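You operate a simulated robot arm through the tools that you are given. There is no shell and no other tool. Be economical: measure what you need, move in short steps, check, and stop when the job is done.

The job below is to be done with a simulated two-armed robot. You get a single attempt, and the scene is never put back.

JOB
Pull out the board, wipe the lint off it and set the blue basket on it.
Fine: use the yellow duster and put it back; the board stays out. What is to be rubbed or washed off counts as gone when no trace of it is left.

The check looks at the end state, three seconds after you hand in, the way a careful person would. Anything else that was tipped, shoved, dropped, spilled or broken makes it a failure.

ROBOT AND FRAMES
Two 7-joint arms with fingered hands on one trunk, on a base that drives. Base frame: it is fixed to the floor where the robot stands at the start and does not move with it; the origin is under the middle of the robot, x ahead of it, y to its left, z up. Readings come in m, rad, newtons and seconds.
The left shoulder is at the start at [0.099, 0.128, 1.086], the right one opposite. Places, roughly: pull-out board [1, -0.1, 0.8]; pull-out board top [0.9, -0.1, 0.8]. Payload 5 kg a hand.
The TCP of each hand is the grasp point between the finger pads, 0.037 m short of the fingertips. In the tool frame z runs along the fingers and y along their closing line. The gripper opens to 0.124 m. The gripper's body begins 0.043 m behind the TCP. The gripper is a hand of 3 fingers: y runs from the thumb to the fingers, the wrist lies at [-0.021, -0.116, -0.203] in the tool frame, and closing takes about 1.5 s.
Orientation is that of the tool frame in the base frame, as [roll, pitch, yaw] about the fixed x, y, z axes, in that order (R = Rz(yaw) Ry(pitch) Rx(roll)). With the fingers straight down and the wrist toward the robot, the tool's x, y and z point along [0, 1, 0], [1, 0, 0] and [0, 0, -1] of the base frame.

CONTROLS
- The arms move only by the tool nudge_tool. It takes "left_commands", "right_commands" or both (then of equal length, played together; a hand with none holds still); each is a list of rows, each a list of 7 numbers: the shift along the tool's x, y, z in mm, then the turn, a rotation vector about the tool's x, y, z in rad, then the opening, from 0 (shut) to 1 (fully open). In form: [[dx, dy, dz, rx, ry, rz, grip], ...]. A call has 1 to 12 rows; each row is the pose to reach, as a shift and turn from the pose commanded when the call began, along the tool's axes at that moment. A row lasts 0.2 s, in which the tool goes at most 0.05 m and 0.15 rad; a call with a longer step from one row to the next is refused whole, and so is a gripper value outside its range. Where a pose cannot be reached the arm comes as near as it can. A force on the tool above 60 N (or 10 N above the force at the start of the call, whichever is more), or a blocked arm, ends the call early, and 0.2 s more pass. Each finger travels about 0.045 m/s and halts on what it meets, pressing with about 24 N; the grip force reading is that of the motor and also rises with nothing between the fingers. The clock runs only during rows and for 0.2 s after the last one: add rows that repeat a pose to give the fingers time. It gives the time, the measured TCP pose, the force on the tool (base axes), the opening and the grip force at its end, in the units of the frame above (readings bear some noise), with the torque about the TCP (base axes, N m) and any sound that the robot's microphone picked up.
- Cameras (640 x 400 px; columns grow to the right, rows downward): "scene" is now at [0.2815, 0.0203, 1.2706]; the picture's right is [0.14, -0.99, 0.00], its down [-0.45, -0.06, -0.89] and it looks along [0.88, 0.12, -0.46] (base axes); focal length 214 px, centre (320, 200). "left" rides on the left gripper at [-0.072, -0.104, -0.154] in its tool frame; the picture's right is [-0.83, -0.26, 0.49], its down [0.51, -0.72, 0.47] and it looks along [0.23, 0.64, 0.73] (tool axes); focal length 243 px, centre (320, 200). "right" rides on the right gripper at [0.072, -0.104, -0.154] in its tool frame; the picture's right is [-0.83, 0.26, -0.49], its down [-0.51, -0.72, 0.47] and it looks along [-0.23, 0.64, 0.73] (tool axes); focal length 243 px, centre (320, 200). There is no depth. A picture from a camera that has moved, and an enlarged one, comes with that camera's place and axes in the base frame and with its lens. The place of the scene camera against the robot may be out by one fixed shift of up to 0.025 m in any direction.
- snapshot(camera): a new picture of that camera. It takes no simulated time.
- slide_trunk(by): slides the trunk up (or, below 0, down) by that many m; the arms and the scene camera ride with it, the base frame stays. It gives what a move gives, with no picture.
- roll_base(legs): drives the robot by 1 to 6 legs, each [ahead, left, turn to the left] in m, m and rad, along the robot's own axes; the way and the turn of a leg run together, so that a leg with both is an arc; at most 1.5 m and 3.142 rad a leg. The arms and the cameras ride along, it lands a little off, and it stops where it bumps. It gives what a move gives.
- hand_shape(shape, hand): the hand has 3 fingers and takes this shape, open, in about a second: jaw (thumb against the fingers, like two jaws); tri (thumb and two fingers); tip (a fingertip pinch); poke (one finger out to press); point (the index stretched); flat (the hand flat); cup (the hand cupped); fist (a fist). The gripper value then closes the fingers along that shape, each until it touches; the sizes above hold for jaw. It gives what a move gives, with no picture.
- head_to(pan, tilt): turns the head with the scene camera to pan (to the left, within 1.396 rad either way) and tilt (down, from -0.506 to 1.204), counted from straight ahead of the robot. It gives what a move gives.
- enlarge(camera, box): a new picture of the part [left, top, right, bottom] of that camera's present view, enlarged. It takes no simulated time.
- finish_job(): hands the job in; it is judged then, once.

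Go step by step. Nothing tells you exact positions but the pictures and the camera data: compare them with the known pose of the tool, close in by small moves and look again before you grip or let go. The budget is 120 turns and 92 pictures, counting those below and the enlarged ones. Unless the task says otherwise, let go and move clear before handing in, and close with one line.

The tools are called after "Call:" by a JSON object that holds its "method" and its "body". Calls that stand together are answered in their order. nudge_tool: Moves the arms, as the interface text tells. Its arguments: {"type":"object","properties":{"left_commands":{"type":"array","items":{"type":"array","items":{"type":"number"}}},"right_commands":{"type":"array","items":{"type":"array","items":{"type":"number"}}}},"required":[]} The other tools are called the same way: slide_trunk (by) slides the trunk up or down; hand_shape (shape, hand) gives the hand a shape; roll_base (legs) drives the base; head_to (pan, tilt) turns the head that bears the scene camera; snapshot (camera) takes a picture; enlarge (camera, box) takes an enlarged picture of a part of a camera's view; finish_job () hands the job in.

At the start:

```text
time_s: 0.0
left_tcp_pos: [0.6549, 0.3013, 1.2952]
left_tool_rot: [3.141, 0.001, 1.571]
left_wrist_force: [0.1, -0.8, -0.9]
left_ft_torque: [0.04, -0.02, -0.02]
left_finger_gap: 0.1235
left_grip_force: 0.0
left_shape: jaw
right_tcp_pos: [0.6417, -0.2632, 1.1851]
right_tool_rot: [-3.14, -0.001, 1.571]
right_wrist_force: [-0.2, 0.0, -0.8]
right_ft_torque: [0.01, 0.0, 0.0]
right_finger_gap: 0.1237
right_grip_force: 0.1
right_shape: jaw
trunk travel left (down, up): [-0.275, 0.288]
robot x, y, heading: [-0.0013, 0.0, 0.002]
head pan, tilt: [0.138, 0.475]
```

scene: 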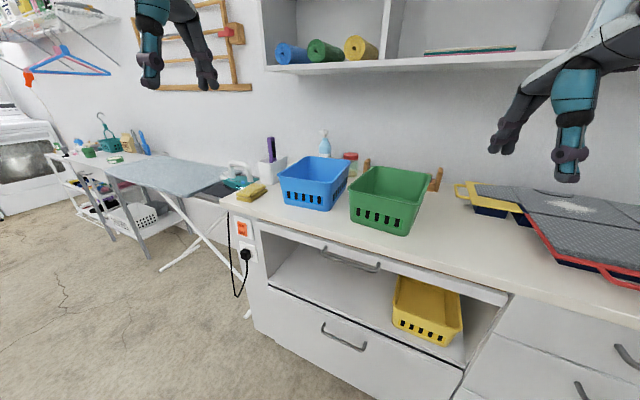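
right: 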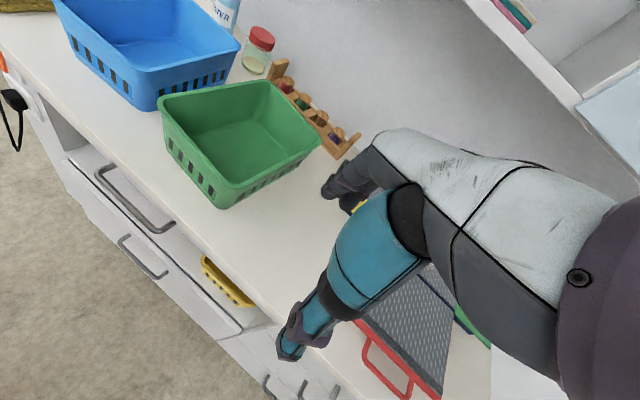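
left: 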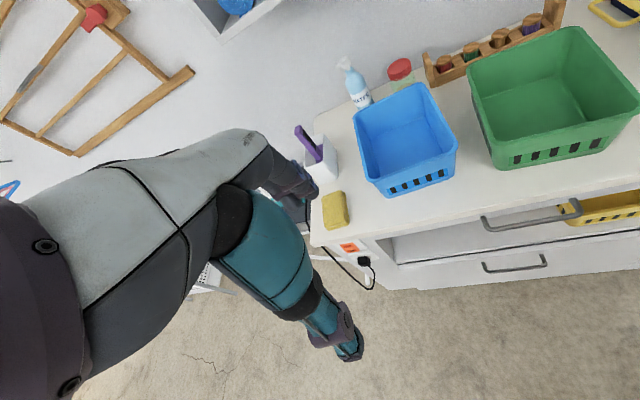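

I see a counter with blue and green baskets, a pull-out board under its edge with a handle, and two yellow things that might be the duster: one on the counter and a roll on the shelf. I'll look closer first.

Call:
{"method": "enlarge", "body": {"camera": "scene", "box": [200, 130, 360, 230]}}

Call:
{"method": "enlarge", "body": {"camera": "scene", "box": [230, 210, 520, 390]}}

Call:
{"method": "enlarge", "body": {"camera": "scene", "box": [260, 20, 420, 120]}}

```text
4.00 times, centred on (280, 180) of scene
camera zoom: at [0.2815, 0.0203, 1.2706], right [0.14, -0.99, 0.0], down [-0.45, -0.06, -0.89], along [0.88, 0.12, -0.46], focal length 858 px, centre (480, 280)
```

zoom: 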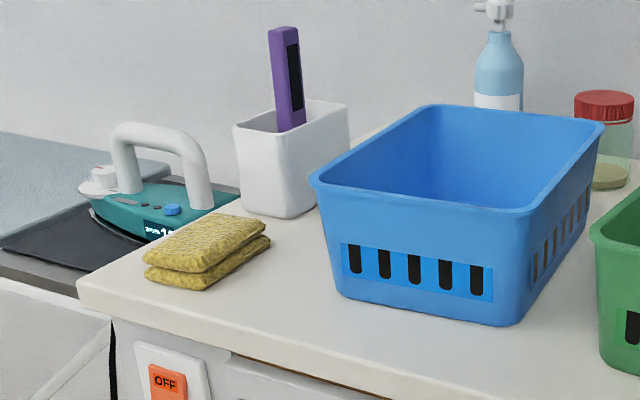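

```text
2.21 times, centred on (375, 300) of scene
camera zoom: at [0.2815, 0.0203, 1.2706], right [0.14, -0.99, 0.0], down [-0.45, -0.06, -0.89], along [0.88, 0.12, -0.46], focal length 473 px, centre (199, -21)
```

zoom: 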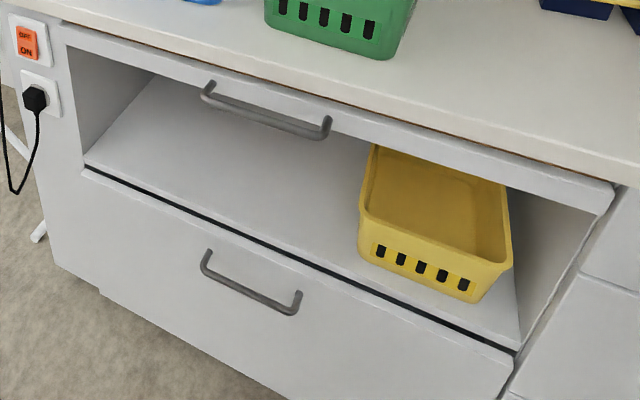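

```text
4.00 times, centred on (340, 70) of scene
camera zoom: at [0.2815, 0.0203, 1.2706], right [0.14, -0.99, 0.0], down [-0.45, -0.06, -0.89], along [0.88, 0.12, -0.46], focal length 858 px, centre (240, 720)
```

zoom: 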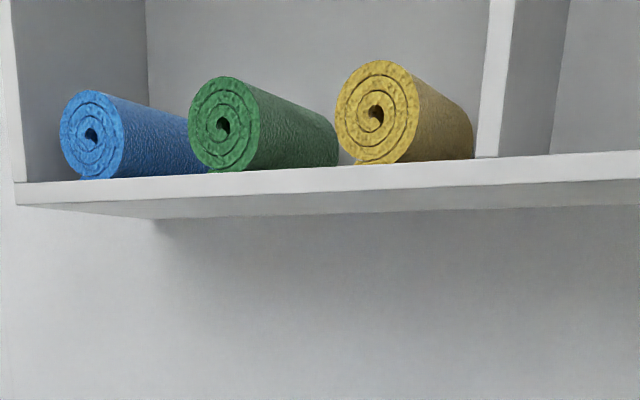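

The duster is the folded yellow cloth at the counter's left end. The counter looks turned by about -0.31 rad against me, with the board handle near [0.82, 0.0]. I'll square up to it.

Call:
{"method": "roll_base", "body": {"legs": [[0, 0, -0.312]]}}

Call:
{"method": "head_to", "body": {"pan": 0.3, "tilt": 0.6}}

Call:
{"method": "snapshot", "body": {"camera": "scene"}}

Call:
{"method": "snapshot", "body": {"camera": "left"}}

```text
time_s: 1.4
left_tcp_pos: [0.7164, 0.0822, 1.2937]
left_tool_rot: [-3.141, 0.001, 1.254]
left_wrist_force: [-1.6, 1.0, -0.3]
left_ft_torque: [-0.01, -0.01, -0.02]
left_finger_gap: 0.1238
left_grip_force: 0.1
left_shape: jaw
right_tcp_pos: [0.5267, -0.451, 1.1862]
right_tool_rot: [3.141, 0.0, 1.254]
right_wrist_force: [-0.4, -0.6, 0.0]
right_ft_torque: [-0.02, -0.01, 0.0]
right_finger_gap: 0.1238
right_grip_force: 0.0
right_shape: jaw
trunk travel left (down, up): [-0.275, 0.288]
robot x, y, heading: [-0.0, -0.0013, -0.321]
head pan, tilt: [0.138, 0.475]
```

```text
time_s: 2.1
left_tcp_pos: [0.7172, 0.0822, 1.2944]
left_tool_rot: [3.142, 0.001, 1.255]
left_wrist_force: [-0.3, 0.4, -0.8]
left_ft_torque: [-0.03, 0.02, 0.01]
left_finger_gap: 0.1237
left_grip_force: 0.0
left_shape: jaw
right_tcp_pos: [0.5274, -0.4512, 1.1863]
right_tool_rot: [3.141, 0.0, 1.254]
right_wrist_force: [0.2, -0.1, -0.7]
right_ft_torque: [0.04, -0.03, 0.03]
right_finger_gap: 0.1233
right_grip_force: 0.0
right_shape: jaw
trunk travel left (down, up): [-0.275, 0.288]
robot x, y, heading: [-0.0013, -0.0014, -0.319]
head pan, tilt: [0.3, 0.6]
```

```text
85 pictures are left
camera scene: at [0.2704, -0.0494, 1.2593], right [-0.02, -1.0, 0.0], down [-0.56, 0.01, -0.83], along [0.83, -0.01, -0.56], focal length 214 px, centre (320, 200)
```

scene: 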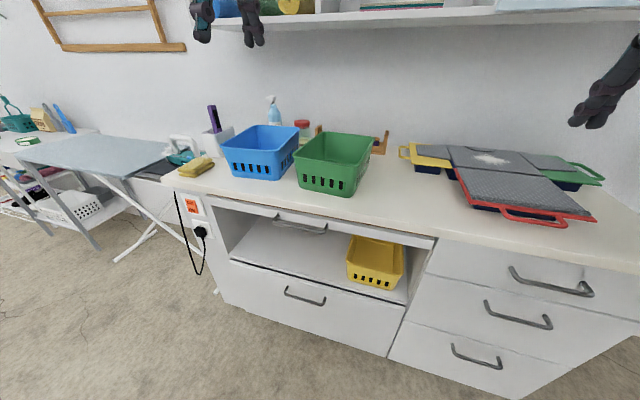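

```text
84 pictures are left
camera left: at [0.594, 0.0455, 1.4468], right [-0.51, -0.71, -0.49], down [-0.53, 0.71, -0.47], along [0.68, 0.02, -0.73], focal length 243 px, centre (320, 200)
```

left: 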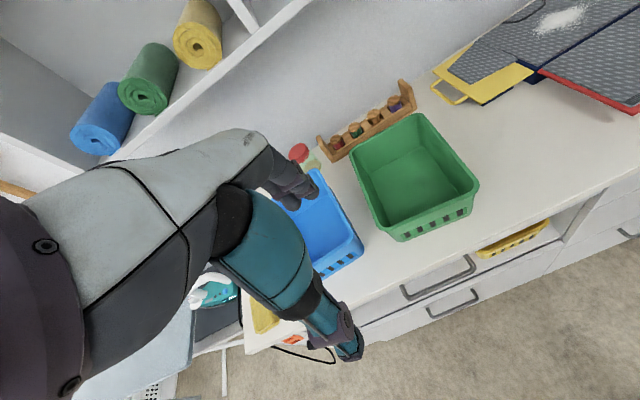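

Two left-camera views put the handle bar from about [0.758, 0.078] to [0.708, -0.080], z≈0.83. I'll back off a little, then bring the left hand in front of the handle, tilted forward.

Call:
{"method": "roll_base", "body": {"legs": [[-0.14, 0, 0]]}}

Call:
{"method": "nudge_tool", "body": {"left_commands": [[-6, 4, 38, -0.0875, 0, 0, 1], [-12, 8, 76, -0.175, 0, 0, 1], [-18, 12, 115, -0.2625, 0, 0, 1], [-24, 17, 153, -0.35, 0, 0, 1], [-30, 21, 192, -0.4375, 0, 0, 1], [-36, 25, 230, -0.525, 0, 0, 1], [-43, 29, 268, -0.6125, 0, 0, 1], [-49, 33, 307, -0.7, 0, 0, 1], [-55, 37, 345, -0.7875, 0, 0, 1], [-61, 42, 383, -0.875, 0, 0, 1], [-67, 46, 422, -0.9625, 0, 0, 1], [-73, 50, 455, -1.05, 0, 0, 1]]}}

Call:
{"method": "snapshot", "body": {"camera": "left"}}

Call:
{"method": "snapshot", "body": {"camera": "scene"}}

```text
time_s: 3.4
left_tcp_pos: [0.586, 0.1273, 1.292]
left_tool_rot: [3.14, 0.002, 1.256]
left_wrist_force: [-0.5, -0.2, 0.9]
left_ft_torque: [0.03, 0.02, 0.0]
left_finger_gap: 0.1239
left_grip_force: 0.1
left_shape: jaw
right_tcp_pos: [0.3984, -0.4074, 1.1846]
right_tool_rot: [-3.139, 0.001, 1.257]
right_wrist_force: [0.0, 0.0, -0.2]
right_ft_torque: [-0.01, 0.01, 0.0]
right_finger_gap: 0.1239
right_grip_force: 0.1
right_shape: jaw
trunk travel left (down, up): [-0.275, 0.288]
robot x, y, heading: [-0.132, 0.0466, -0.319]
head pan, tilt: [0.3, 0.6]
```

```text
time_s: 6.0
left_tcp_pos: [0.6114, 0.0418, 0.8373]
left_tool_rot: [2.091, 0.002, 1.257]
left_wrist_force: [1.0, 0.0, 0.6]
left_ft_torque: [-0.01, 0.02, -0.01]
left_finger_gap: 0.1237
left_grip_force: 0.0
left_shape: jaw
right_tcp_pos: [0.397, -0.4058, 1.1856]
right_tool_rot: [-3.141, 0.001, 1.256]
right_wrist_force: [-0.6, 0.9, 0.7]
right_ft_torque: [0.01, 0.0, 0.03]
right_finger_gap: 0.124
right_grip_force: 0.0
right_shape: jaw
trunk travel left (down, up): [-0.275, 0.288]
robot x, y, heading: [-0.1288, 0.042, -0.316]
head pan, tilt: [0.3, 0.6]
```

```text
83 pictures are left
camera left: at [0.4116, 0.0302, 0.8226], right [0.03, -0.88, -0.47], down [0.21, 0.46, -0.86], along [0.98, -0.07, 0.19], focal length 243 px, centre (320, 200)
```

left: 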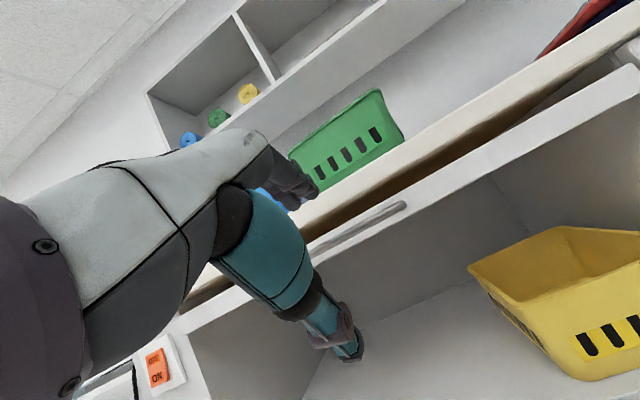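

```text
82 pictures are left
camera scene: at [0.1407, -0.0052, 1.2585], right [-0.01, -1.0, 0.0], down [-0.56, 0.01, -0.83], along [0.83, -0.01, -0.56], focal length 214 px, centre (320, 200)
```

scene: 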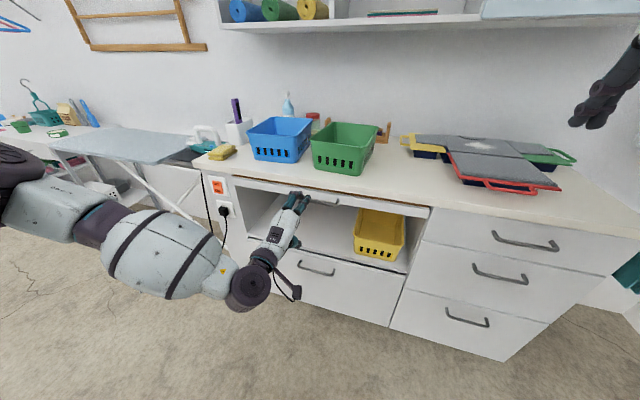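

The bar's right end checks out at about [0.711, -0.08, 0.826]. I'll take a closer look at the gap around it.

Call:
{"method": "enlarge", "body": {"camera": "left", "box": [240, 140, 480, 290]}}

```text
2.67 times, centred on (360, 215) of left
camera zoom: at [0.4116, 0.0302, 0.8226], right [0.03, -0.88, -0.47], down [0.21, 0.46, -0.86], along [0.98, -0.07, 0.19], focal length 647 px, centre (213, 160)
```

zoom: 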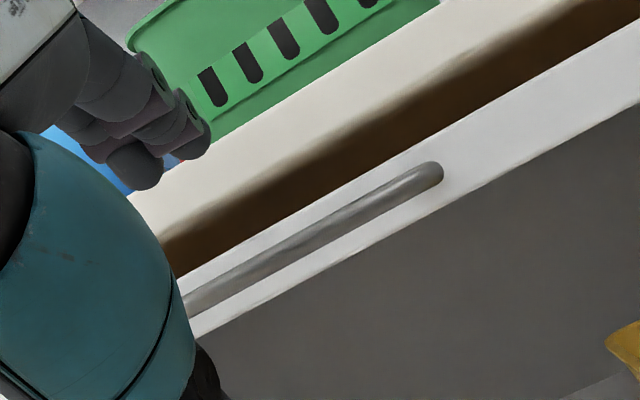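

The bar is about 0.128 m ahead of the left TCP. I'll level the tool, halve the opening, and move partway in.

Call:
{"method": "nudge_tool", "body": {"left_commands": [[0, 5, 14, -0.12, 0, 0, 0.5], [0, 11, 28, -0.24, 0, 0, 0.5], [0, 16, 42, -0.36, 0, 0, 0.5], [0, 22, 56, -0.48, 0, 0, 0.5], [0, 22, 56, -0.48, 0, 0, 0.5]]}}

Call:
{"method": "snapshot", "body": {"camera": "left"}}

Call:
{"method": "enlarge", "body": {"camera": "scene", "box": [230, 160, 390, 260]}}

```text
time_s: 7.2
left_tcp_pos: [0.6682, 0.0226, 0.8292]
left_tool_rot: [1.612, 0.002, 1.256]
left_wrist_force: [0.2, -0.6, 0.4]
left_ft_torque: [0.0, 0.0, 0.02]
left_finger_gap: 0.0626
left_grip_force: 0.0
left_shape: jaw
right_tcp_pos: [0.3973, -0.4069, 1.1848]
right_tool_rot: [3.141, 0.0, 1.256]
right_wrist_force: [-0.7, 0.1, 0.0]
right_ft_torque: [0.0, 0.01, 0.01]
right_finger_gap: 0.1239
right_grip_force: 0.0
right_shape: jaw
trunk travel left (down, up): [-0.275, 0.288]
robot x, y, heading: [-0.1285, 0.0395, -0.316]
head pan, tilt: [0.3, 0.6]
```

```text
80 pictures are left
camera left: at [0.4945, 0.0024, 0.7301], right [0.2, -0.94, -0.28], down [0.58, 0.34, -0.74], along [0.79, -0.01, 0.61], focal length 243 px, centre (320, 200)
```

left: 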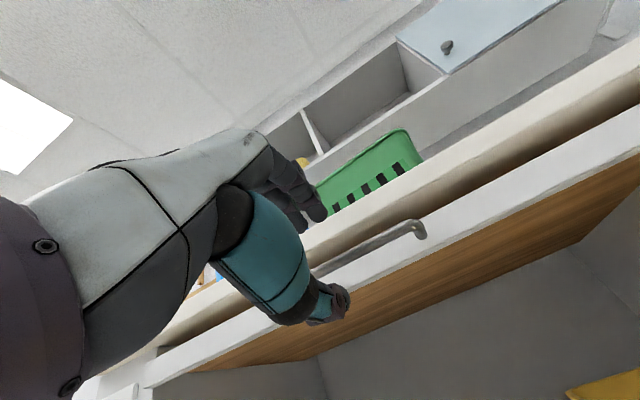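

```text
4.00 times, centred on (310, 210) of scene
camera zoom: at [0.141, -0.0053, 1.2583], right [-0.01, -1.0, 0.0], down [-0.57, 0.01, -0.82], along [0.82, -0.01, -0.57], focal length 858 px, centre (360, 160)
```

zoom: 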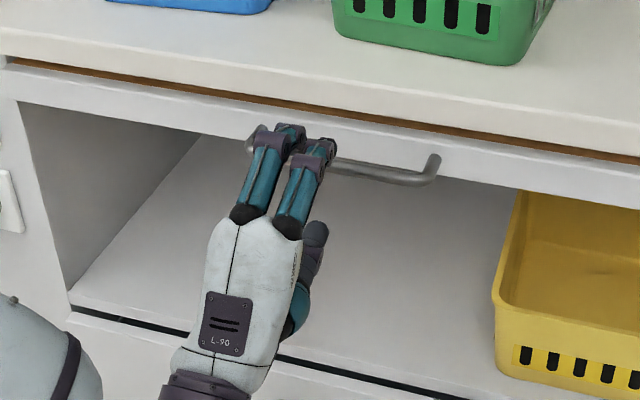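

The hand is level in front of the bar. I'll move in about 52 mm with a slight shift right, then close.

Call:
{"method": "nudge_tool", "body": {"left_commands": [[-6, 0, 20, 0, 0, 0, 0.5], [-10, 0, 40, 0, 0, 0, 0.5], [-10, 0, 53, 0, 0, 0, 0.5], [-10, 0, 53, 0, 0, 0, 0.5]]}}

Call:
{"method": "enlarge", "body": {"camera": "scene", "box": [230, 160, 390, 260]}}

Call:
{"method": "snapshot", "body": {"camera": "left"}}

```text
time_s: 8.2
left_tcp_pos: [0.7161, -0.0028, 0.8255]
left_tool_rot: [1.612, 0.001, 1.254]
left_wrist_force: [-8.5, 3.0, -3.8]
left_ft_torque: [-0.08, -0.23, 0.05]
left_finger_gap: 0.0608
left_grip_force: 0.1
left_shape: jaw
right_tcp_pos: [0.3983, -0.4063, 1.1859]
right_tool_rot: [3.14, 0.002, 1.257]
right_wrist_force: [-0.1, -0.4, -0.5]
right_ft_torque: [-0.02, 0.0, -0.01]
right_finger_gap: 0.1237
right_grip_force: 0.1
right_shape: jaw
trunk travel left (down, up): [-0.275, 0.288]
robot x, y, heading: [-0.1277, 0.043, -0.314]
head pan, tilt: [0.3, 0.6]
```

```text
4.00 times, centred on (310, 210) of scene
camera zoom: at [0.1412, -0.0052, 1.2583], right [-0.01, -1.0, 0.0], down [-0.57, 0.01, -0.82], along [0.82, -0.01, -0.57], focal length 858 px, centre (360, 160)
```

zoom: 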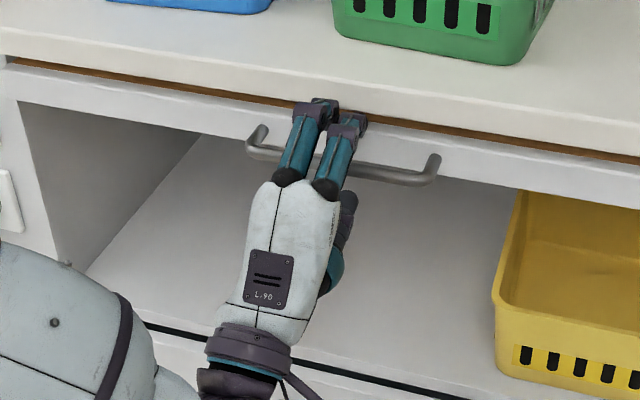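

```text
77 pictures are left
camera left: at [0.5425, -0.0231, 0.7267], right [0.2, -0.94, -0.28], down [0.58, 0.34, -0.74], along [0.79, -0.01, 0.61], focal length 243 px, centre (320, 200)
```

left: 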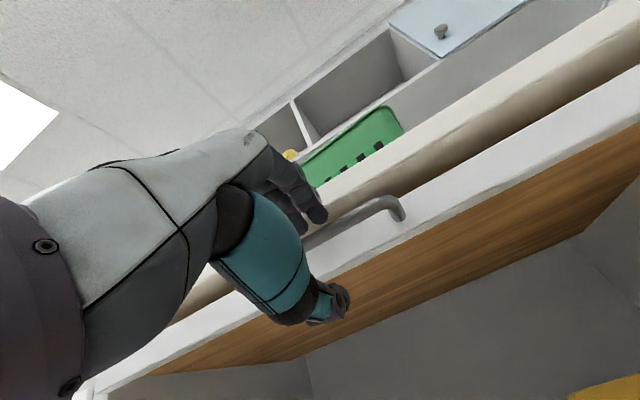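

Fingertips touch the front lightly (about 9 N) and the bar lies between thumb and fingers. I'll ease back 6 mm and close.

Call:
{"method": "nudge_tool", "body": {"left_commands": [[0, 0, -8, 0, 0, 0, 0.3], [0, 0, -8, 0, 0, 0, 0], [0, 0, -8, 0, 0, 0, 0], [0, 0, -8, 0, 0, 0, 0], [0, 0, -8, 0, 0, 0, 0], [0, 0, -8, 0, 0, 0, 0]]}}

Call:
{"method": "enlarge", "body": {"camera": "scene", "box": [230, 160, 390, 260]}}

```text
time_s: 9.6
left_tcp_pos: [0.7087, 0.0003, 0.8275]
left_tool_rot: [1.613, 0.002, 1.256]
left_wrist_force: [2.0, -0.9, -1.1]
left_ft_torque: [-0.02, -0.03, 0.0]
left_finger_gap: 0.0046
left_grip_force: 24.5
left_shape: jaw
right_tcp_pos: [0.3993, -0.4069, 1.1858]
right_tool_rot: [3.141, 0.002, 1.257]
right_wrist_force: [-0.8, -0.3, -0.1]
right_ft_torque: [0.01, -0.01, -0.03]
right_finger_gap: 0.1241
right_grip_force: 0.0
right_shape: jaw
trunk travel left (down, up): [-0.275, 0.288]
robot x, y, heading: [-0.1304, 0.0413, -0.318]
head pan, tilt: [0.3, 0.6]
```

```text
4.00 times, centred on (310, 210) of scene
camera zoom: at [0.1414, -0.0052, 1.2583], right [-0.01, -1.0, 0.0], down [-0.57, 0.01, -0.82], along [0.82, -0.01, -0.57], focal length 858 px, centre (360, 160)
```

zoom: 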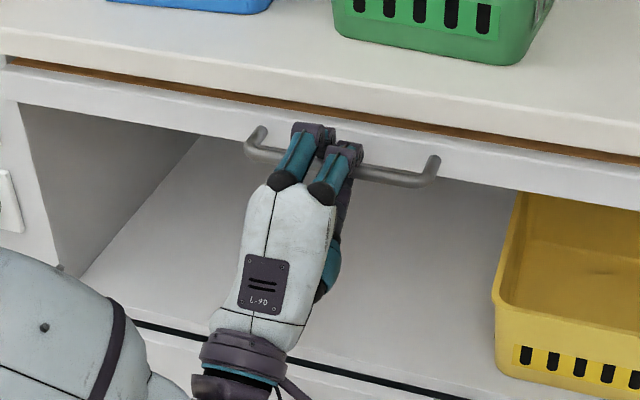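

The gap reads only 5 mm, but the fingers seem wrapped around the bar. I'll test with a gentle pull.

Call:
{"method": "nudge_tool", "body": {"left_commands": [[0, 0, -10, 0, 0, 0, 0], [0, 0, -25, 0, 0, 0, 0], [0, 0, -40, 0, 0, 0, 0], [0, 0, -50, 0, 0, 0, 0]]}}

Call:
{"method": "enlarge", "body": {"camera": "scene", "box": [230, 160, 390, 260]}}

```text
time_s: 10.6
left_tcp_pos: [0.6618, 0.0151, 0.8275]
left_tool_rot: [1.615, 0.001, 1.257]
left_wrist_force: [2.7, 2.1, -8.7]
left_ft_torque: [0.0, 0.14, 0.06]
left_finger_gap: 0.0045
left_grip_force: 24.0
left_shape: jaw
right_tcp_pos: [0.3984, -0.406, 1.1854]
right_tool_rot: [3.141, 0.004, 1.256]
right_wrist_force: [-1.1, -0.1, -0.5]
right_ft_torque: [-0.01, 0.02, -0.03]
right_finger_gap: 0.124
right_grip_force: 0.0
right_shape: jaw
trunk travel left (down, up): [-0.275, 0.288]
robot x, y, heading: [-0.1304, 0.0461, -0.314]
head pan, tilt: [0.3, 0.6]
```

```text
4.00 times, centred on (310, 210) of scene
camera zoom: at [0.1417, -0.0051, 1.2583], right [-0.01, -1.0, 0.0], down [-0.57, 0.01, -0.82], along [0.82, -0.01, -0.57], focal length 858 px, centre (360, 160)
```

zoom: 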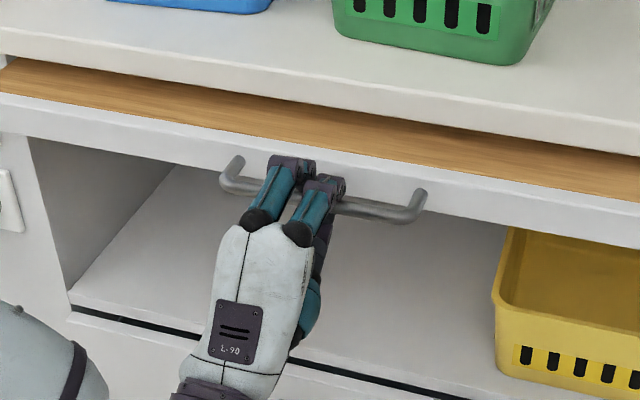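

The board slides. I'll keep pulling along the same line.

Call:
{"method": "nudge_tool", "body": {"left_commands": [[0, 0, -25, 0, 0, 0, 0], [0, 0, -50, 0, 0, 0, 0], [0, 0, -75, 0, 0, 0, 0], [0, 0, -100, 0, 0, 0, 0], [0, 0, -125, 0, 0, 0, 0], [0, 0, -150, 0, 0, 0, 0]]}}

Call:
{"method": "snapshot", "body": {"camera": "scene"}}

```text
time_s: 12.0
left_tcp_pos: [0.5174, 0.0627, 0.8334]
left_tool_rot: [1.614, 0.001, 1.257]
left_wrist_force: [2.9, 1.2, -25.1]
left_ft_torque: [0.12, 0.49, 0.04]
left_finger_gap: 0.0043
left_grip_force: 23.7
left_shape: jaw
right_tcp_pos: [0.3994, -0.4063, 1.1858]
right_tool_rot: [-3.138, 0.002, 1.254]
right_wrist_force: [0.0, -0.5, 0.2]
right_ft_torque: [0.01, 0.01, 0.0]
right_finger_gap: 0.124
right_grip_force: 0.1
right_shape: jaw
trunk travel left (down, up): [-0.275, 0.288]
robot x, y, heading: [-0.1324, 0.0409, -0.313]
head pan, tilt: [0.3, 0.6]
```

```text
74 pictures are left
camera scene: at [0.1419, -0.0052, 1.2582], right [-0.02, -1.0, 0.0], down [-0.57, 0.01, -0.82], along [0.82, -0.01, -0.57], focal length 214 px, centre (320, 200)
```

scene: 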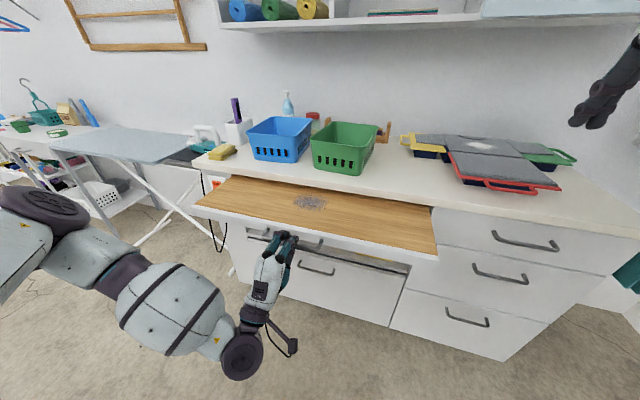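

The lint patch shows on the wooden top. The hand has drifted up 6 mm, so I'll lower it and keep pulling with correction.

Call:
{"method": "nudge_tool", "body": {"left_commands": [[0, -6, 0, 0, 0, 0, 0], [0, -7, -20, 0, 0, 0, 0], [0, -8, -40, 0, 0, 0, 0], [0, -9, -60, 0, 0, 0, 0]]}}

Call:
{"method": "roll_base", "body": {"legs": [[-0.08, 0, 0]]}}

Call:
{"method": "snapshot", "body": {"camera": "scene"}}

```text
time_s: 13.0
left_tcp_pos: [0.4617, 0.0807, 0.8303]
left_tool_rot: [1.615, -0.001, 1.251]
left_wrist_force: [2.7, 1.9, -8.8]
left_ft_torque: [0.03, 0.19, 0.07]
left_finger_gap: 0.0047
left_grip_force: 23.9
left_shape: jaw
right_tcp_pos: [0.3981, -0.4072, 1.1858]
right_tool_rot: [3.14, 0.001, 1.255]
right_wrist_force: [-0.1, -0.3, 0.0]
right_ft_torque: [0.02, 0.01, -0.02]
right_finger_gap: 0.1237
right_grip_force: 0.1
right_shape: jaw
trunk travel left (down, up): [-0.275, 0.288]
robot x, y, heading: [-0.1257, 0.0412, -0.319]
head pan, tilt: [0.3, 0.6]
```

```text
time_s: 14.2
left_tcp_pos: [0.4605, 0.0799, 0.831]
left_tool_rot: [1.615, -0.004, 1.256]
left_wrist_force: [2.4, -1.2, -20.1]
left_ft_torque: [0.04, 0.36, 0.04]
left_finger_gap: 0.0045
left_grip_force: 24.4
left_shape: jaw
right_tcp_pos: [0.3959, -0.4072, 1.1906]
right_tool_rot: [3.137, 0.002, 1.253]
right_wrist_force: [-0.4, -0.5, -0.6]
right_ft_torque: [0.0, -0.04, -0.01]
right_finger_gap: 0.124
right_grip_force: 0.1
right_shape: jaw
trunk travel left (down, up): [-0.275, 0.288]
robot x, y, heading: [-0.1277, 0.0406, -0.317]
head pan, tilt: [0.3, 0.6]
stopped in leg 1: the robot was blocked; the commanded pose is now the measured one
```

```text
73 pictures are left
camera scene: at [0.1394, -0.0044, 1.2608], right [-0.02, -1.0, 0.0], down [-0.56, 0.01, -0.83], along [0.83, -0.02, -0.56], focal length 214 px, centre (320, 200)
```

scene: 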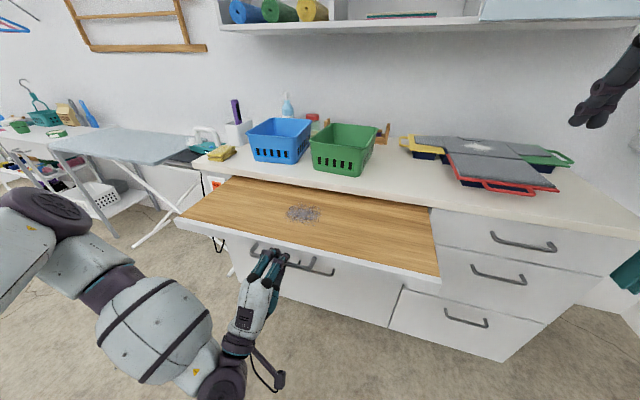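

The base was blocked at about 0.26 m of pull, perhaps the board's stop. I'll test with a small arm pull.

Call:
{"method": "nudge_tool", "body": {"left_commands": [[0, 0, -8, 0, 0, 0, 0], [0, 0, -16, 0, 0, 0, 0], [0, -1, -24, 0, 0, 0, 0]]}}

```text
time_s: 15.0
left_tcp_pos: [0.4439, 0.0892, 0.836]
left_tool_rot: [1.62, -0.005, 1.246]
left_wrist_force: [-1.9, -10.5, -31.7]
left_ft_torque: [0.17, 0.56, -0.15]
left_finger_gap: 0.0049
left_grip_force: 23.7
left_shape: jaw
left hand out of reach, approached as far as the arm can: row 2, 3
right_tcp_pos: [0.3971, -0.407, 1.1865]
right_tool_rot: [-3.141, 0.001, 1.252]
right_wrist_force: [-0.3, 0.1, -0.2]
right_ft_torque: [0.02, -0.03, 0.0]
right_finger_gap: 0.1239
right_grip_force: 0.1
right_shape: jaw
trunk travel left (down, up): [-0.275, 0.288]
robot x, y, heading: [-0.1271, 0.0445, -0.32]
head pan, tilt: [0.3, 0.6]
```

The board still moves; the arm simply ran out of reach. I'll let go, back the base off and regrip.

Call:
{"method": "nudge_tool", "body": {"left_commands": [[0, -6, 4, 0, 0, 0, 0.2], [0, -6, 4, 0, 0, 0, 0.5], [0, -6, 4, 0, 0, 0, 0.5], [0, -6, 4, 0, 0, 0, 0.5]]}}

Call:
{"method": "roll_base", "body": {"legs": [[-0.1, 0, 0]]}}

Call:
{"method": "snapshot", "body": {"camera": "scene"}}

```text
time_s: 16.0
left_tcp_pos: [0.4492, 0.0909, 0.832]
left_tool_rot: [1.615, -0.003, 1.249]
left_wrist_force: [-0.1, 0.8, -0.3]
left_ft_torque: [-0.01, 0.01, 0.0]
left_finger_gap: 0.0611
left_grip_force: 0.0
left_shape: jaw
right_tcp_pos: [0.3973, -0.4068, 1.1871]
right_tool_rot: [3.141, 0.001, 1.256]
right_wrist_force: [-0.2, 0.1, -0.1]
right_ft_torque: [0.0, 0.01, -0.03]
right_finger_gap: 0.1239
right_grip_force: 0.1
right_shape: jaw
trunk travel left (down, up): [-0.275, 0.288]
robot x, y, heading: [-0.1282, 0.0371, -0.318]
head pan, tilt: [0.3, 0.6]
```

```text
time_s: 17.2
left_tcp_pos: [0.45, 0.0882, 0.8349]
left_tool_rot: [1.612, -0.002, 1.247]
left_wrist_force: [0.1, -0.1, 1.0]
left_ft_torque: [0.01, -0.01, 0.01]
left_finger_gap: 0.0617
left_grip_force: 0.1
left_shape: jaw
right_tcp_pos: [0.3956, -0.4081, 1.1917]
right_tool_rot: [3.135, 0.004, 1.251]
right_wrist_force: [1.1, -0.4, -0.1]
right_ft_torque: [-0.01, -0.01, 0.01]
right_finger_gap: 0.1239
right_grip_force: 0.1
right_shape: jaw
trunk travel left (down, up): [-0.275, 0.288]
robot x, y, heading: [-0.1297, 0.0393, -0.316]
head pan, tilt: [0.3, 0.6]
stopped in leg 1: the robot was blocked; the commanded pose is now the measured one
```

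```text
72 pictures are left
camera scene: at [0.1393, -0.0052, 1.2608], right [-0.02, -1.0, 0.0], down [-0.56, 0.01, -0.83], along [0.83, -0.02, -0.56], focal length 214 px, centre (320, 200)
```

scene: 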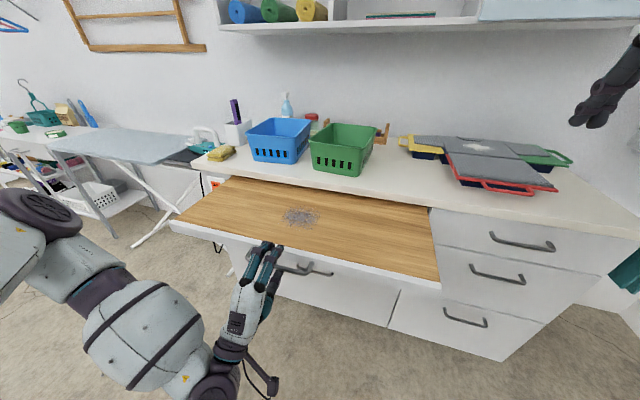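

Backing is blocked by something behind me. I'll look round to both sides.

Call:
{"method": "head_to", "body": {"pan": 1.39, "tilt": 0.7}}

Call:
{"method": "snapshot", "body": {"camera": "scene"}}

Call:
{"method": "head_to", "body": {"pan": -1.39, "tilt": 0.7}}

Call:
{"method": "snapshot", "body": {"camera": "scene"}}

```text
time_s: 18.5
left_tcp_pos: [0.4499, 0.0901, 0.8313]
left_tool_rot: [1.617, -0.003, 1.246]
left_wrist_force: [-0.3, 0.4, 0.2]
left_ft_torque: [0.0, 0.04, -0.01]
left_finger_gap: 0.0614
left_grip_force: 0.0
left_shape: jaw
right_tcp_pos: [0.3981, -0.4077, 1.186]
right_tool_rot: [-3.141, 0.006, 1.254]
right_wrist_force: [-0.4, 0.4, -0.3]
right_ft_torque: [0.03, 0.0, 0.01]
right_finger_gap: 0.124
right_grip_force: 0.1
right_shape: jaw
trunk travel left (down, up): [-0.275, 0.288]
robot x, y, heading: [-0.1299, 0.0396, -0.314]
head pan, tilt: [1.389, 0.7]
```

```text
71 pictures are left
camera scene: at [0.0939, 0.0705, 1.2502], right [0.88, -0.48, 0.0], down [-0.31, -0.57, -0.76], along [0.37, 0.67, -0.65], focal length 214 px, centre (320, 200)
```

scene: 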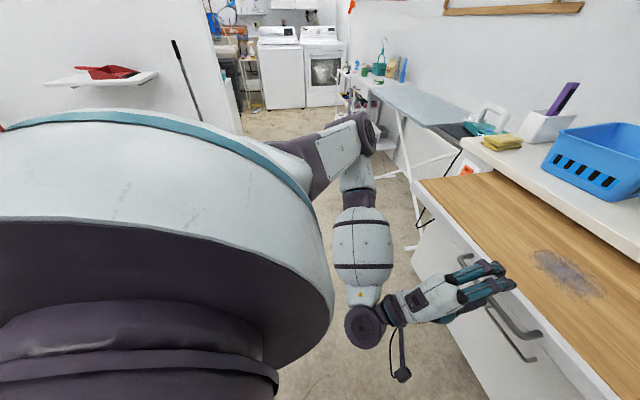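

```text
time_s: 20.9
left_tcp_pos: [0.4502, 0.09, 0.8324]
left_tool_rot: [1.617, -0.003, 1.248]
left_wrist_force: [-0.4, -0.6, 0.1]
left_ft_torque: [0.0, 0.0, 0.02]
left_finger_gap: 0.0616
left_grip_force: 0.0
left_shape: jaw
right_tcp_pos: [0.3982, -0.4073, 1.1863]
right_tool_rot: [-3.141, 0.004, 1.252]
right_wrist_force: [0.3, 0.0, -0.6]
right_ft_torque: [0.0, 0.01, 0.06]
right_finger_gap: 0.1236
right_grip_force: 0.0
right_shape: jaw
trunk travel left (down, up): [-0.275, 0.288]
robot x, y, heading: [-0.1284, 0.0386, -0.318]
head pan, tilt: [-1.389, 0.7]
```

```text
70 pictures are left
camera scene: at [0.0418, -0.0882, 1.2507], right [-0.99, 0.14, 0.0], down [0.09, 0.64, -0.77], along [-0.1, -0.76, -0.64], focal length 214 px, centre (320, 200)
```

scene: 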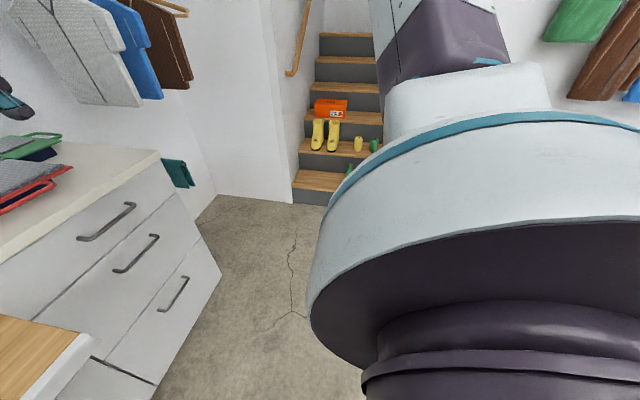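

There's a wall close behind me, so no more backing. I'll free the hand by opening wide and retracting while tilting it down a bit.

Call:
{"method": "nudge_tool", "body": {"left_commands": [[0, 0, 0, 0, 0, 0, 1], [0, 0, 0, 0, 0, 0, 1], [0, 0, -4, 0.1, 0, 0, 1], [0, 0, -12, 0.2, 0, 0, 1], [0, 0, -20, 0.3, 0, 0, 1], [0, 0, -28, 0.4, 0, 0, 1], [0, 0, -36, 0.5, 0, 0, 1], [0, 0, -45, 0.5, 0, 0, 1]]}}

Call:
{"method": "head_to", "body": {"pan": 0.3, "tilt": 0.75}}

Call:
{"method": "snapshot", "body": {"camera": "scene"}}

```text
time_s: 22.8
left_tcp_pos: [0.4433, 0.0987, 0.7862]
left_tool_rot: [2.115, -0.001, 1.247]
left_wrist_force: [-0.2, -3.1, 22.7]
left_ft_torque: [-0.15, -1.28, -0.09]
left_finger_gap: 0.1238
left_grip_force: 0.1
left_shape: jaw
left hand out of reach, approached as far as the arm can: row 5, 6, 7, 8
right_tcp_pos: [0.3966, -0.4085, 1.1867]
right_tool_rot: [3.142, 0.001, 1.252]
right_wrist_force: [1.1, -0.1, 0.6]
right_ft_torque: [-0.02, 0.0, 0.01]
right_finger_gap: 0.1239
right_grip_force: 0.0
right_shape: jaw
trunk travel left (down, up): [-0.275, 0.288]
robot x, y, heading: [-0.1278, 0.0374, -0.324]
head pan, tilt: [-1.389, 0.7]
```

```text
time_s: 24.5
left_tcp_pos: [0.444, 0.0991, 0.7853]
left_tool_rot: [2.116, -0.003, 1.247]
left_wrist_force: [-2.1, -4.2, 25.7]
left_ft_torque: [-0.16, -1.53, -0.13]
left_finger_gap: 0.1239
left_grip_force: 0.2
left_shape: jaw
right_tcp_pos: [0.3978, -0.4085, 1.1862]
right_tool_rot: [3.141, 0.004, 1.25]
right_wrist_force: [0.1, 0.2, -0.1]
right_ft_torque: [0.0, 0.0, -0.01]
right_finger_gap: 0.1237
right_grip_force: 0.0
right_shape: jaw
trunk travel left (down, up): [-0.275, 0.288]
robot x, y, heading: [-0.1291, 0.0413, -0.317]
head pan, tilt: [0.3, 0.75]
```

```text
69 pictures are left
camera scene: at [0.1363, -0.0057, 1.2461], right [-0.02, -1.0, 0.0], down [-0.68, 0.01, -0.73], along [0.73, -0.02, -0.68], focal length 214 px, centre (320, 200)
```

scene: 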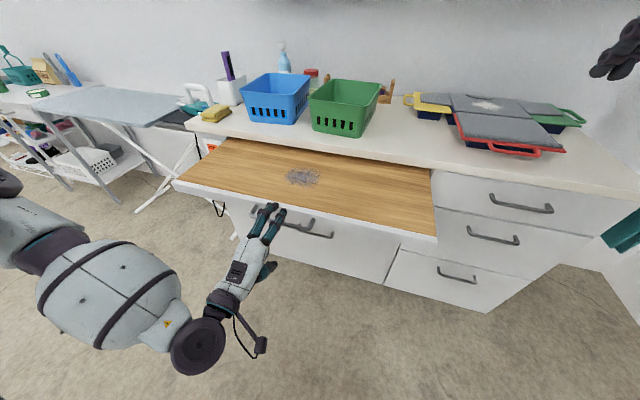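

The upper fingers are resting on the bar because the arm is folded too tightly. Raising the trunk lifts the hand off and gives the arm room.

Call:
{"method": "slide_trunk", "body": {"by": 0.07}}

Call:
{"method": "nudge_tool", "body": {"left_commands": [[0, 0, 0, 0, 0, 0, 1]]}}

Call:
{"method": "snapshot", "body": {"camera": "left"}}

```text
time_s: 25.8
left_tcp_pos: [0.5114, 0.0618, 0.8053]
left_tool_rot: [2.168, -0.01, 1.25]
left_wrist_force: [-2.2, 2.4, 10.1]
left_ft_torque: [-0.39, -1.1, 0.2]
left_finger_gap: 0.1237
left_grip_force: 0.0
left_shape: jaw
right_tcp_pos: [0.4863, -0.4582, 1.1875]
right_tool_rot: [-3.074, -0.005, 1.251]
right_wrist_force: [7.7, -5.5, -8.6]
right_ft_torque: [0.49, 0.71, 0.09]
right_finger_gap: 0.1237
right_grip_force: 0.0
right_shape: jaw
trunk travel left (down, up): [-0.314, 0.25]
robot x, y, heading: [-0.0794, 0.0102, -0.311]
head pan, tilt: [0.3, 0.75]
stopped: the arm was blocked; the commanded pose is now the measured one
```

```text
time_s: 26.2
left_tcp_pos: [0.4949, 0.0773, 0.8194]
left_tool_rot: [2.137, -0.001, 1.254]
left_wrist_force: [-1.7, 1.2, 0.8]
left_ft_torque: [-0.05, -0.05, -0.05]
left_finger_gap: 0.1239
left_grip_force: 0.1
left_shape: jaw
right_tcp_pos: [0.456, -0.4306, 1.2229]
right_tool_rot: [-3.128, 0.004, 1.258]
right_wrist_force: [-2.2, 2.8, 1.3]
right_ft_torque: [-0.17, -0.15, -0.05]
right_finger_gap: 0.1239
right_grip_force: 0.1
right_shape: jaw
trunk travel left (down, up): [-0.314, 0.25]
robot x, y, heading: [-0.067, 0.0107, -0.314]
head pan, tilt: [0.3, 0.75]
```

```text
68 pictures are left
camera left: at [0.2948, 0.0658, 0.8122], right [0.0, -0.87, -0.49], down [0.17, 0.48, -0.86], along [0.99, -0.08, 0.15], focal length 243 px, centre (320, 200)
```

left: 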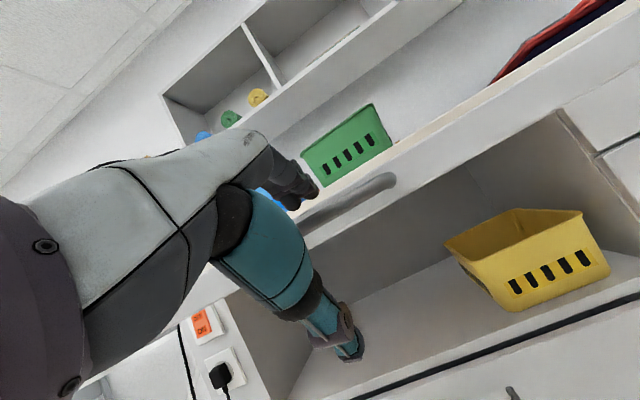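

The trunk jammed against something behind and the base slipped forward about 0.06 m. I'll check the scene before going on.

Call:
{"method": "snapshot", "body": {"camera": "scene"}}

Call:
{"method": "head_to", "body": {"pan": 1.39, "tilt": 0.3}}

Call:
{"method": "snapshot", "body": {"camera": "scene"}}

Call:
{"method": "head_to", "body": {"pan": -1.39, "tilt": 0.3}}

Call:
{"method": "snapshot", "body": {"camera": "scene"}}

```text
67 pictures are left
camera scene: at [0.1758, -0.0257, 1.2895], right [-0.01, -1.0, 0.01], down [-0.68, 0.0, -0.74], along [0.74, -0.02, -0.68], focal length 214 px, centre (320, 200)
```

scene: 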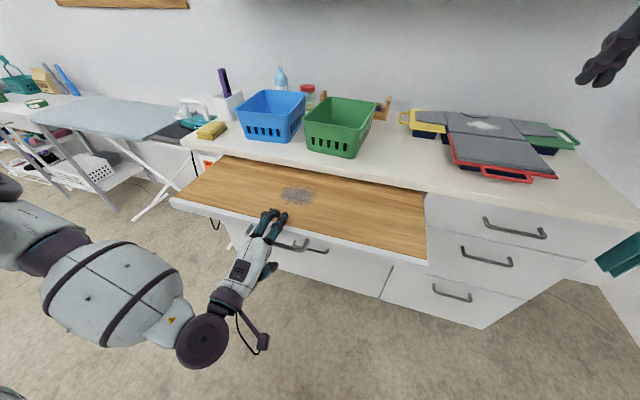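

```text
time_s: 27.5
left_tcp_pos: [0.5021, 0.0668, 0.8135]
left_tool_rot: [2.146, -0.007, 1.252]
left_wrist_force: [0.0, -0.6, 0.7]
left_ft_torque: [0.05, -0.02, 0.01]
left_finger_gap: 0.124
left_grip_force: 0.0
left_shape: jaw
right_tcp_pos: [0.4663, -0.4445, 1.2106]
right_tool_rot: [-3.113, 0.001, 1.254]
right_wrist_force: [-0.1, 0.4, -1.2]
right_ft_torque: [-0.03, -0.01, -0.01]
right_finger_gap: 0.1237
right_grip_force: 0.0
right_shape: jaw
trunk travel left (down, up): [-0.314, 0.25]
robot x, y, heading: [-0.0686, 0.0126, -0.32]
head pan, tilt: [1.389, 0.3]
```

```text
66 pictures are left
camera scene: at [0.1483, 0.0455, 1.3261], right [0.88, -0.48, 0.0], down [-0.14, -0.26, -0.96], along [0.46, 0.84, -0.3], focal length 214 px, centre (320, 200)
```

scene: 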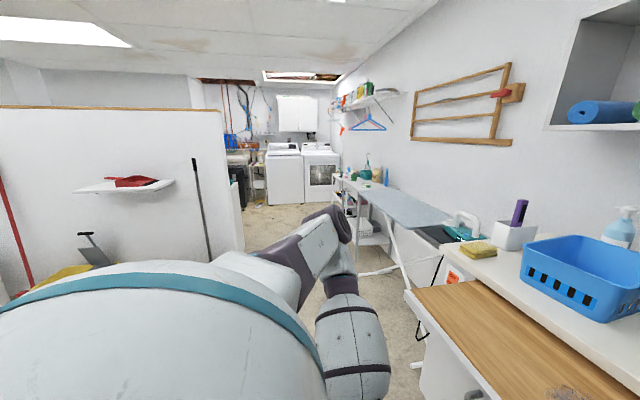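

```text
time_s: 29.9
left_tcp_pos: [0.5019, 0.0686, 0.8146]
left_tool_rot: [2.144, -0.005, 1.249]
left_wrist_force: [-0.1, -1.0, 0.1]
left_ft_torque: [0.01, -0.03, 0.03]
left_finger_gap: 0.1242
left_grip_force: 0.0
left_shape: jaw
right_tcp_pos: [0.4657, -0.4442, 1.2118]
right_tool_rot: [-3.115, 0.002, 1.256]
right_wrist_force: [-0.2, 0.1, -0.3]
right_ft_torque: [0.01, 0.01, -0.03]
right_finger_gap: 0.1239
right_grip_force: 0.0
right_shape: jaw
trunk travel left (down, up): [-0.314, 0.25]
robot x, y, heading: [-0.0719, 0.0074, -0.316]
head pan, tilt: [-1.389, 0.3]
```

```text
65 pictures are left
camera scene: at [0.091, -0.1286, 1.3262], right [-0.99, 0.13, 0.0], down [0.04, 0.29, -0.96], along [-0.13, -0.95, -0.3], focal length 214 px, centre (320, 200)
```

scene: 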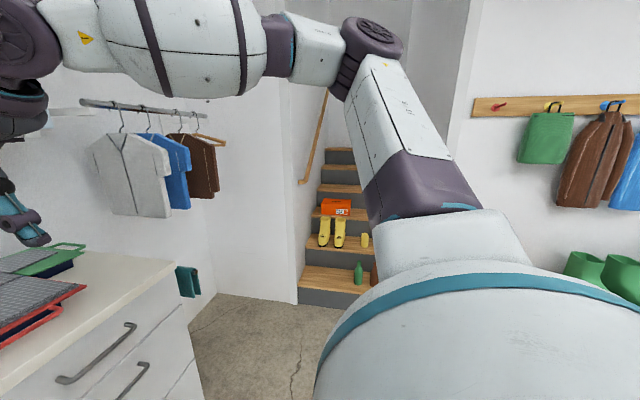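

Nothing else looks disturbed. I'll look closely at the hand, handle and board.

Call:
{"method": "head_to", "body": {"pan": 0.3, "tilt": 0.8}}

Call:
{"method": "enlarge", "body": {"camera": "scene", "box": [150, 100, 470, 300]}}

```text
time_s: 31.7
left_tcp_pos: [0.5006, 0.0675, 0.8144]
left_tool_rot: [2.145, -0.006, 1.25]
left_wrist_force: [-0.7, 0.5, 0.3]
left_ft_torque: [-0.01, -0.01, 0.01]
left_finger_gap: 0.1243
left_grip_force: 0.0
left_shape: jaw
right_tcp_pos: [0.4651, -0.4452, 1.2116]
right_tool_rot: [-3.114, 0.0, 1.255]
right_wrist_force: [-0.3, 0.6, 0.2]
right_ft_torque: [0.01, -0.01, 0.01]
right_finger_gap: 0.1238
right_grip_force: 0.0
right_shape: jaw
trunk travel left (down, up): [-0.314, 0.25]
robot x, y, heading: [-0.0708, 0.0083, -0.313]
head pan, tilt: [0.3, 0.799]
```

```text
2.00 times, centred on (310, 200) of scene
camera zoom: at [0.1841, -0.0373, 1.2818], right [-0.02, -1.0, 0.0], down [-0.72, 0.01, -0.7], along [0.7, -0.01, -0.72], focal length 429 px, centre (340, 200)
```

zoom: 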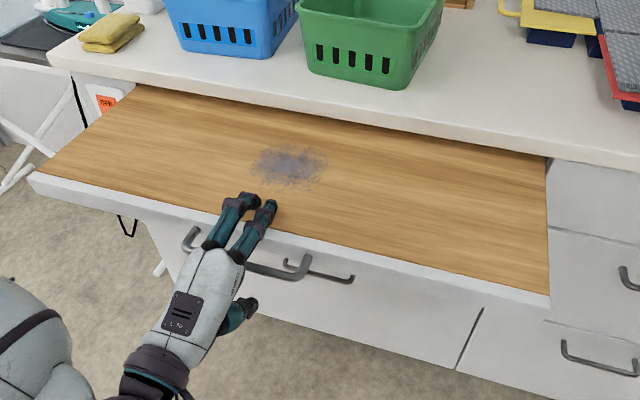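

The board slid back in slightly. I'll retract the hand horizontally to clear the handle.

Call:
{"method": "nudge_tool", "body": {"left_commands": [[0, -8, -12.5, 0, 0, 0, 1], [0, -16, -25, 0, 0, 0, 1], [0, -24, -37, 0, 0, 0, 1], [0, -32, -50, 0, 0, 0, 1], [0, -40, -63, 0, 0, 0, 1]]}}

Call:
{"method": "enlarge", "body": {"camera": "scene", "box": [150, 100, 470, 300]}}

```text
time_s: 32.9
left_tcp_pos: [0.4454, 0.0873, 0.7903]
left_tool_rot: [2.137, -0.005, 1.249]
left_wrist_force: [1.1, -3.6, 30.7]
left_ft_torque: [-0.38, -1.72, -0.08]
left_finger_gap: 0.124
left_grip_force: 0.2
left_shape: jaw
left hand out of reach, approached as far as the arm can: row 1, 2, 3, 4, 5
right_tcp_pos: [0.4641, -0.4457, 1.2131]
right_tool_rot: [-3.117, -0.001, 1.256]
right_wrist_force: [-0.3, 0.2, 0.1]
right_ft_torque: [0.0, 0.02, 0.02]
right_finger_gap: 0.1238
right_grip_force: 0.1
right_shape: jaw
trunk travel left (down, up): [-0.314, 0.25]
robot x, y, heading: [-0.0703, 0.0105, -0.315]
head pan, tilt: [0.3, 0.799]
```

```text
2.00 times, centred on (310, 200) of scene
camera zoom: at [0.1818, -0.038, 1.2824], right [-0.01, -1.0, 0.0], down [-0.72, 0.01, -0.7], along [0.7, -0.01, -0.72], focal length 429 px, centre (340, 200)
```

zoom: 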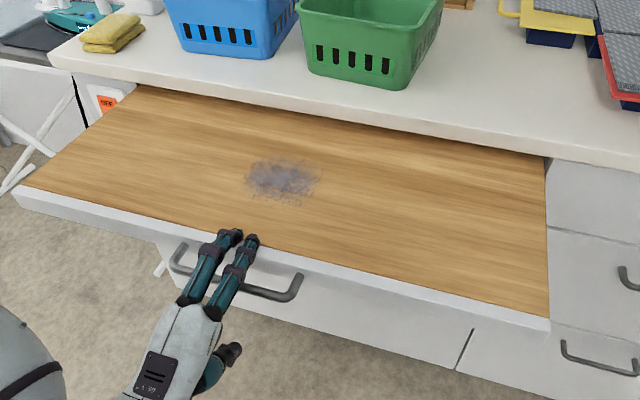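

The fingers hooked the bar and drew the board out again, which helps. I'll raise the trunk a little to lift the hand off, now that I stand clear of the wall.

Call:
{"method": "slide_trunk", "body": {"by": 0.04}}

Call:
{"method": "enlarge", "body": {"camera": "scene", "box": [150, 100, 470, 300]}}

```text
time_s: 33.7
left_tcp_pos: [0.4473, 0.0916, 0.8267]
left_tool_rot: [2.146, -0.008, 1.253]
left_wrist_force: [-0.9, 0.7, -0.1]
left_ft_torque: [-0.01, 0.01, 0.03]
left_finger_gap: 0.1241
left_grip_force: 0.1
left_shape: jaw
right_tcp_pos: [0.4662, -0.4444, 1.2507]
right_tool_rot: [-3.113, 0.001, 1.254]
right_wrist_force: [0.4, -0.7, -0.7]
right_ft_torque: [0.03, 0.03, -0.04]
right_finger_gap: 0.1238
right_grip_force: 0.1
right_shape: jaw
trunk travel left (down, up): [-0.354, 0.21]
robot x, y, heading: [-0.0714, 0.0076, -0.315]
head pan, tilt: [0.3, 0.799]
```

```text
2.00 times, centred on (310, 200) of scene
camera zoom: at [0.1754, -0.0349, 1.3216], right [-0.01, -1.0, 0.0], down [-0.72, 0.01, -0.7], along [0.7, -0.01, -0.72], focal length 429 px, centre (340, 200)
```

zoom: 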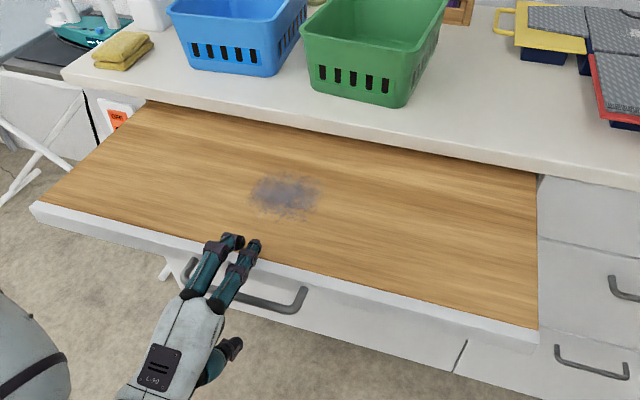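

That worked with no jam. I'll raise more so the thumb clears the bar.

Call:
{"method": "slide_trunk", "body": {"by": 0.06}}

Call:
{"method": "enlarge", "body": {"camera": "scene", "box": [150, 100, 470, 300]}}

```text
time_s: 34.7
left_tcp_pos: [0.4488, 0.0908, 0.8871]
left_tool_rot: [2.145, -0.007, 1.252]
left_wrist_force: [-0.2, -0.4, 0.5]
left_ft_torque: [0.01, 0.0, -0.01]
left_finger_gap: 0.1239
left_grip_force: 0.1
left_shape: jaw
right_tcp_pos: [0.467, -0.4449, 1.3119]
right_tool_rot: [-3.112, 0.0, 1.257]
right_wrist_force: [-0.6, -0.1, -0.1]
right_ft_torque: [0.01, -0.01, 0.01]
right_finger_gap: 0.124
right_grip_force: 0.3
right_shape: jaw
trunk travel left (down, up): [-0.414, 0.15]
robot x, y, heading: [-0.0705, 0.0096, -0.315]
head pan, tilt: [0.3, 0.799]
```

```text
2.00 times, centred on (310, 200) of scene
camera zoom: at [0.1605, -0.0296, 1.3842], right [-0.01, -1.0, 0.0], down [-0.72, 0.01, -0.7], along [0.7, -0.01, -0.72], focal length 429 px, centre (340, 200)
```

zoom: 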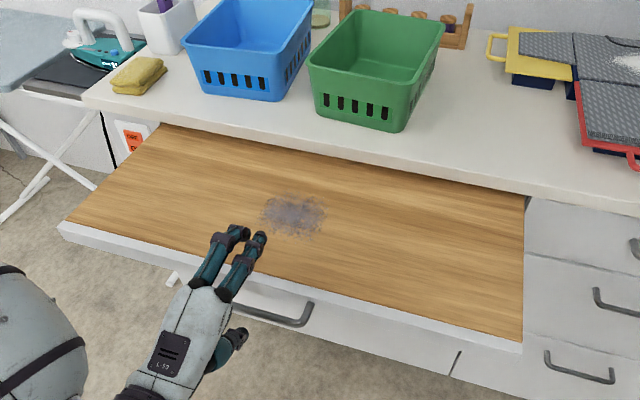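

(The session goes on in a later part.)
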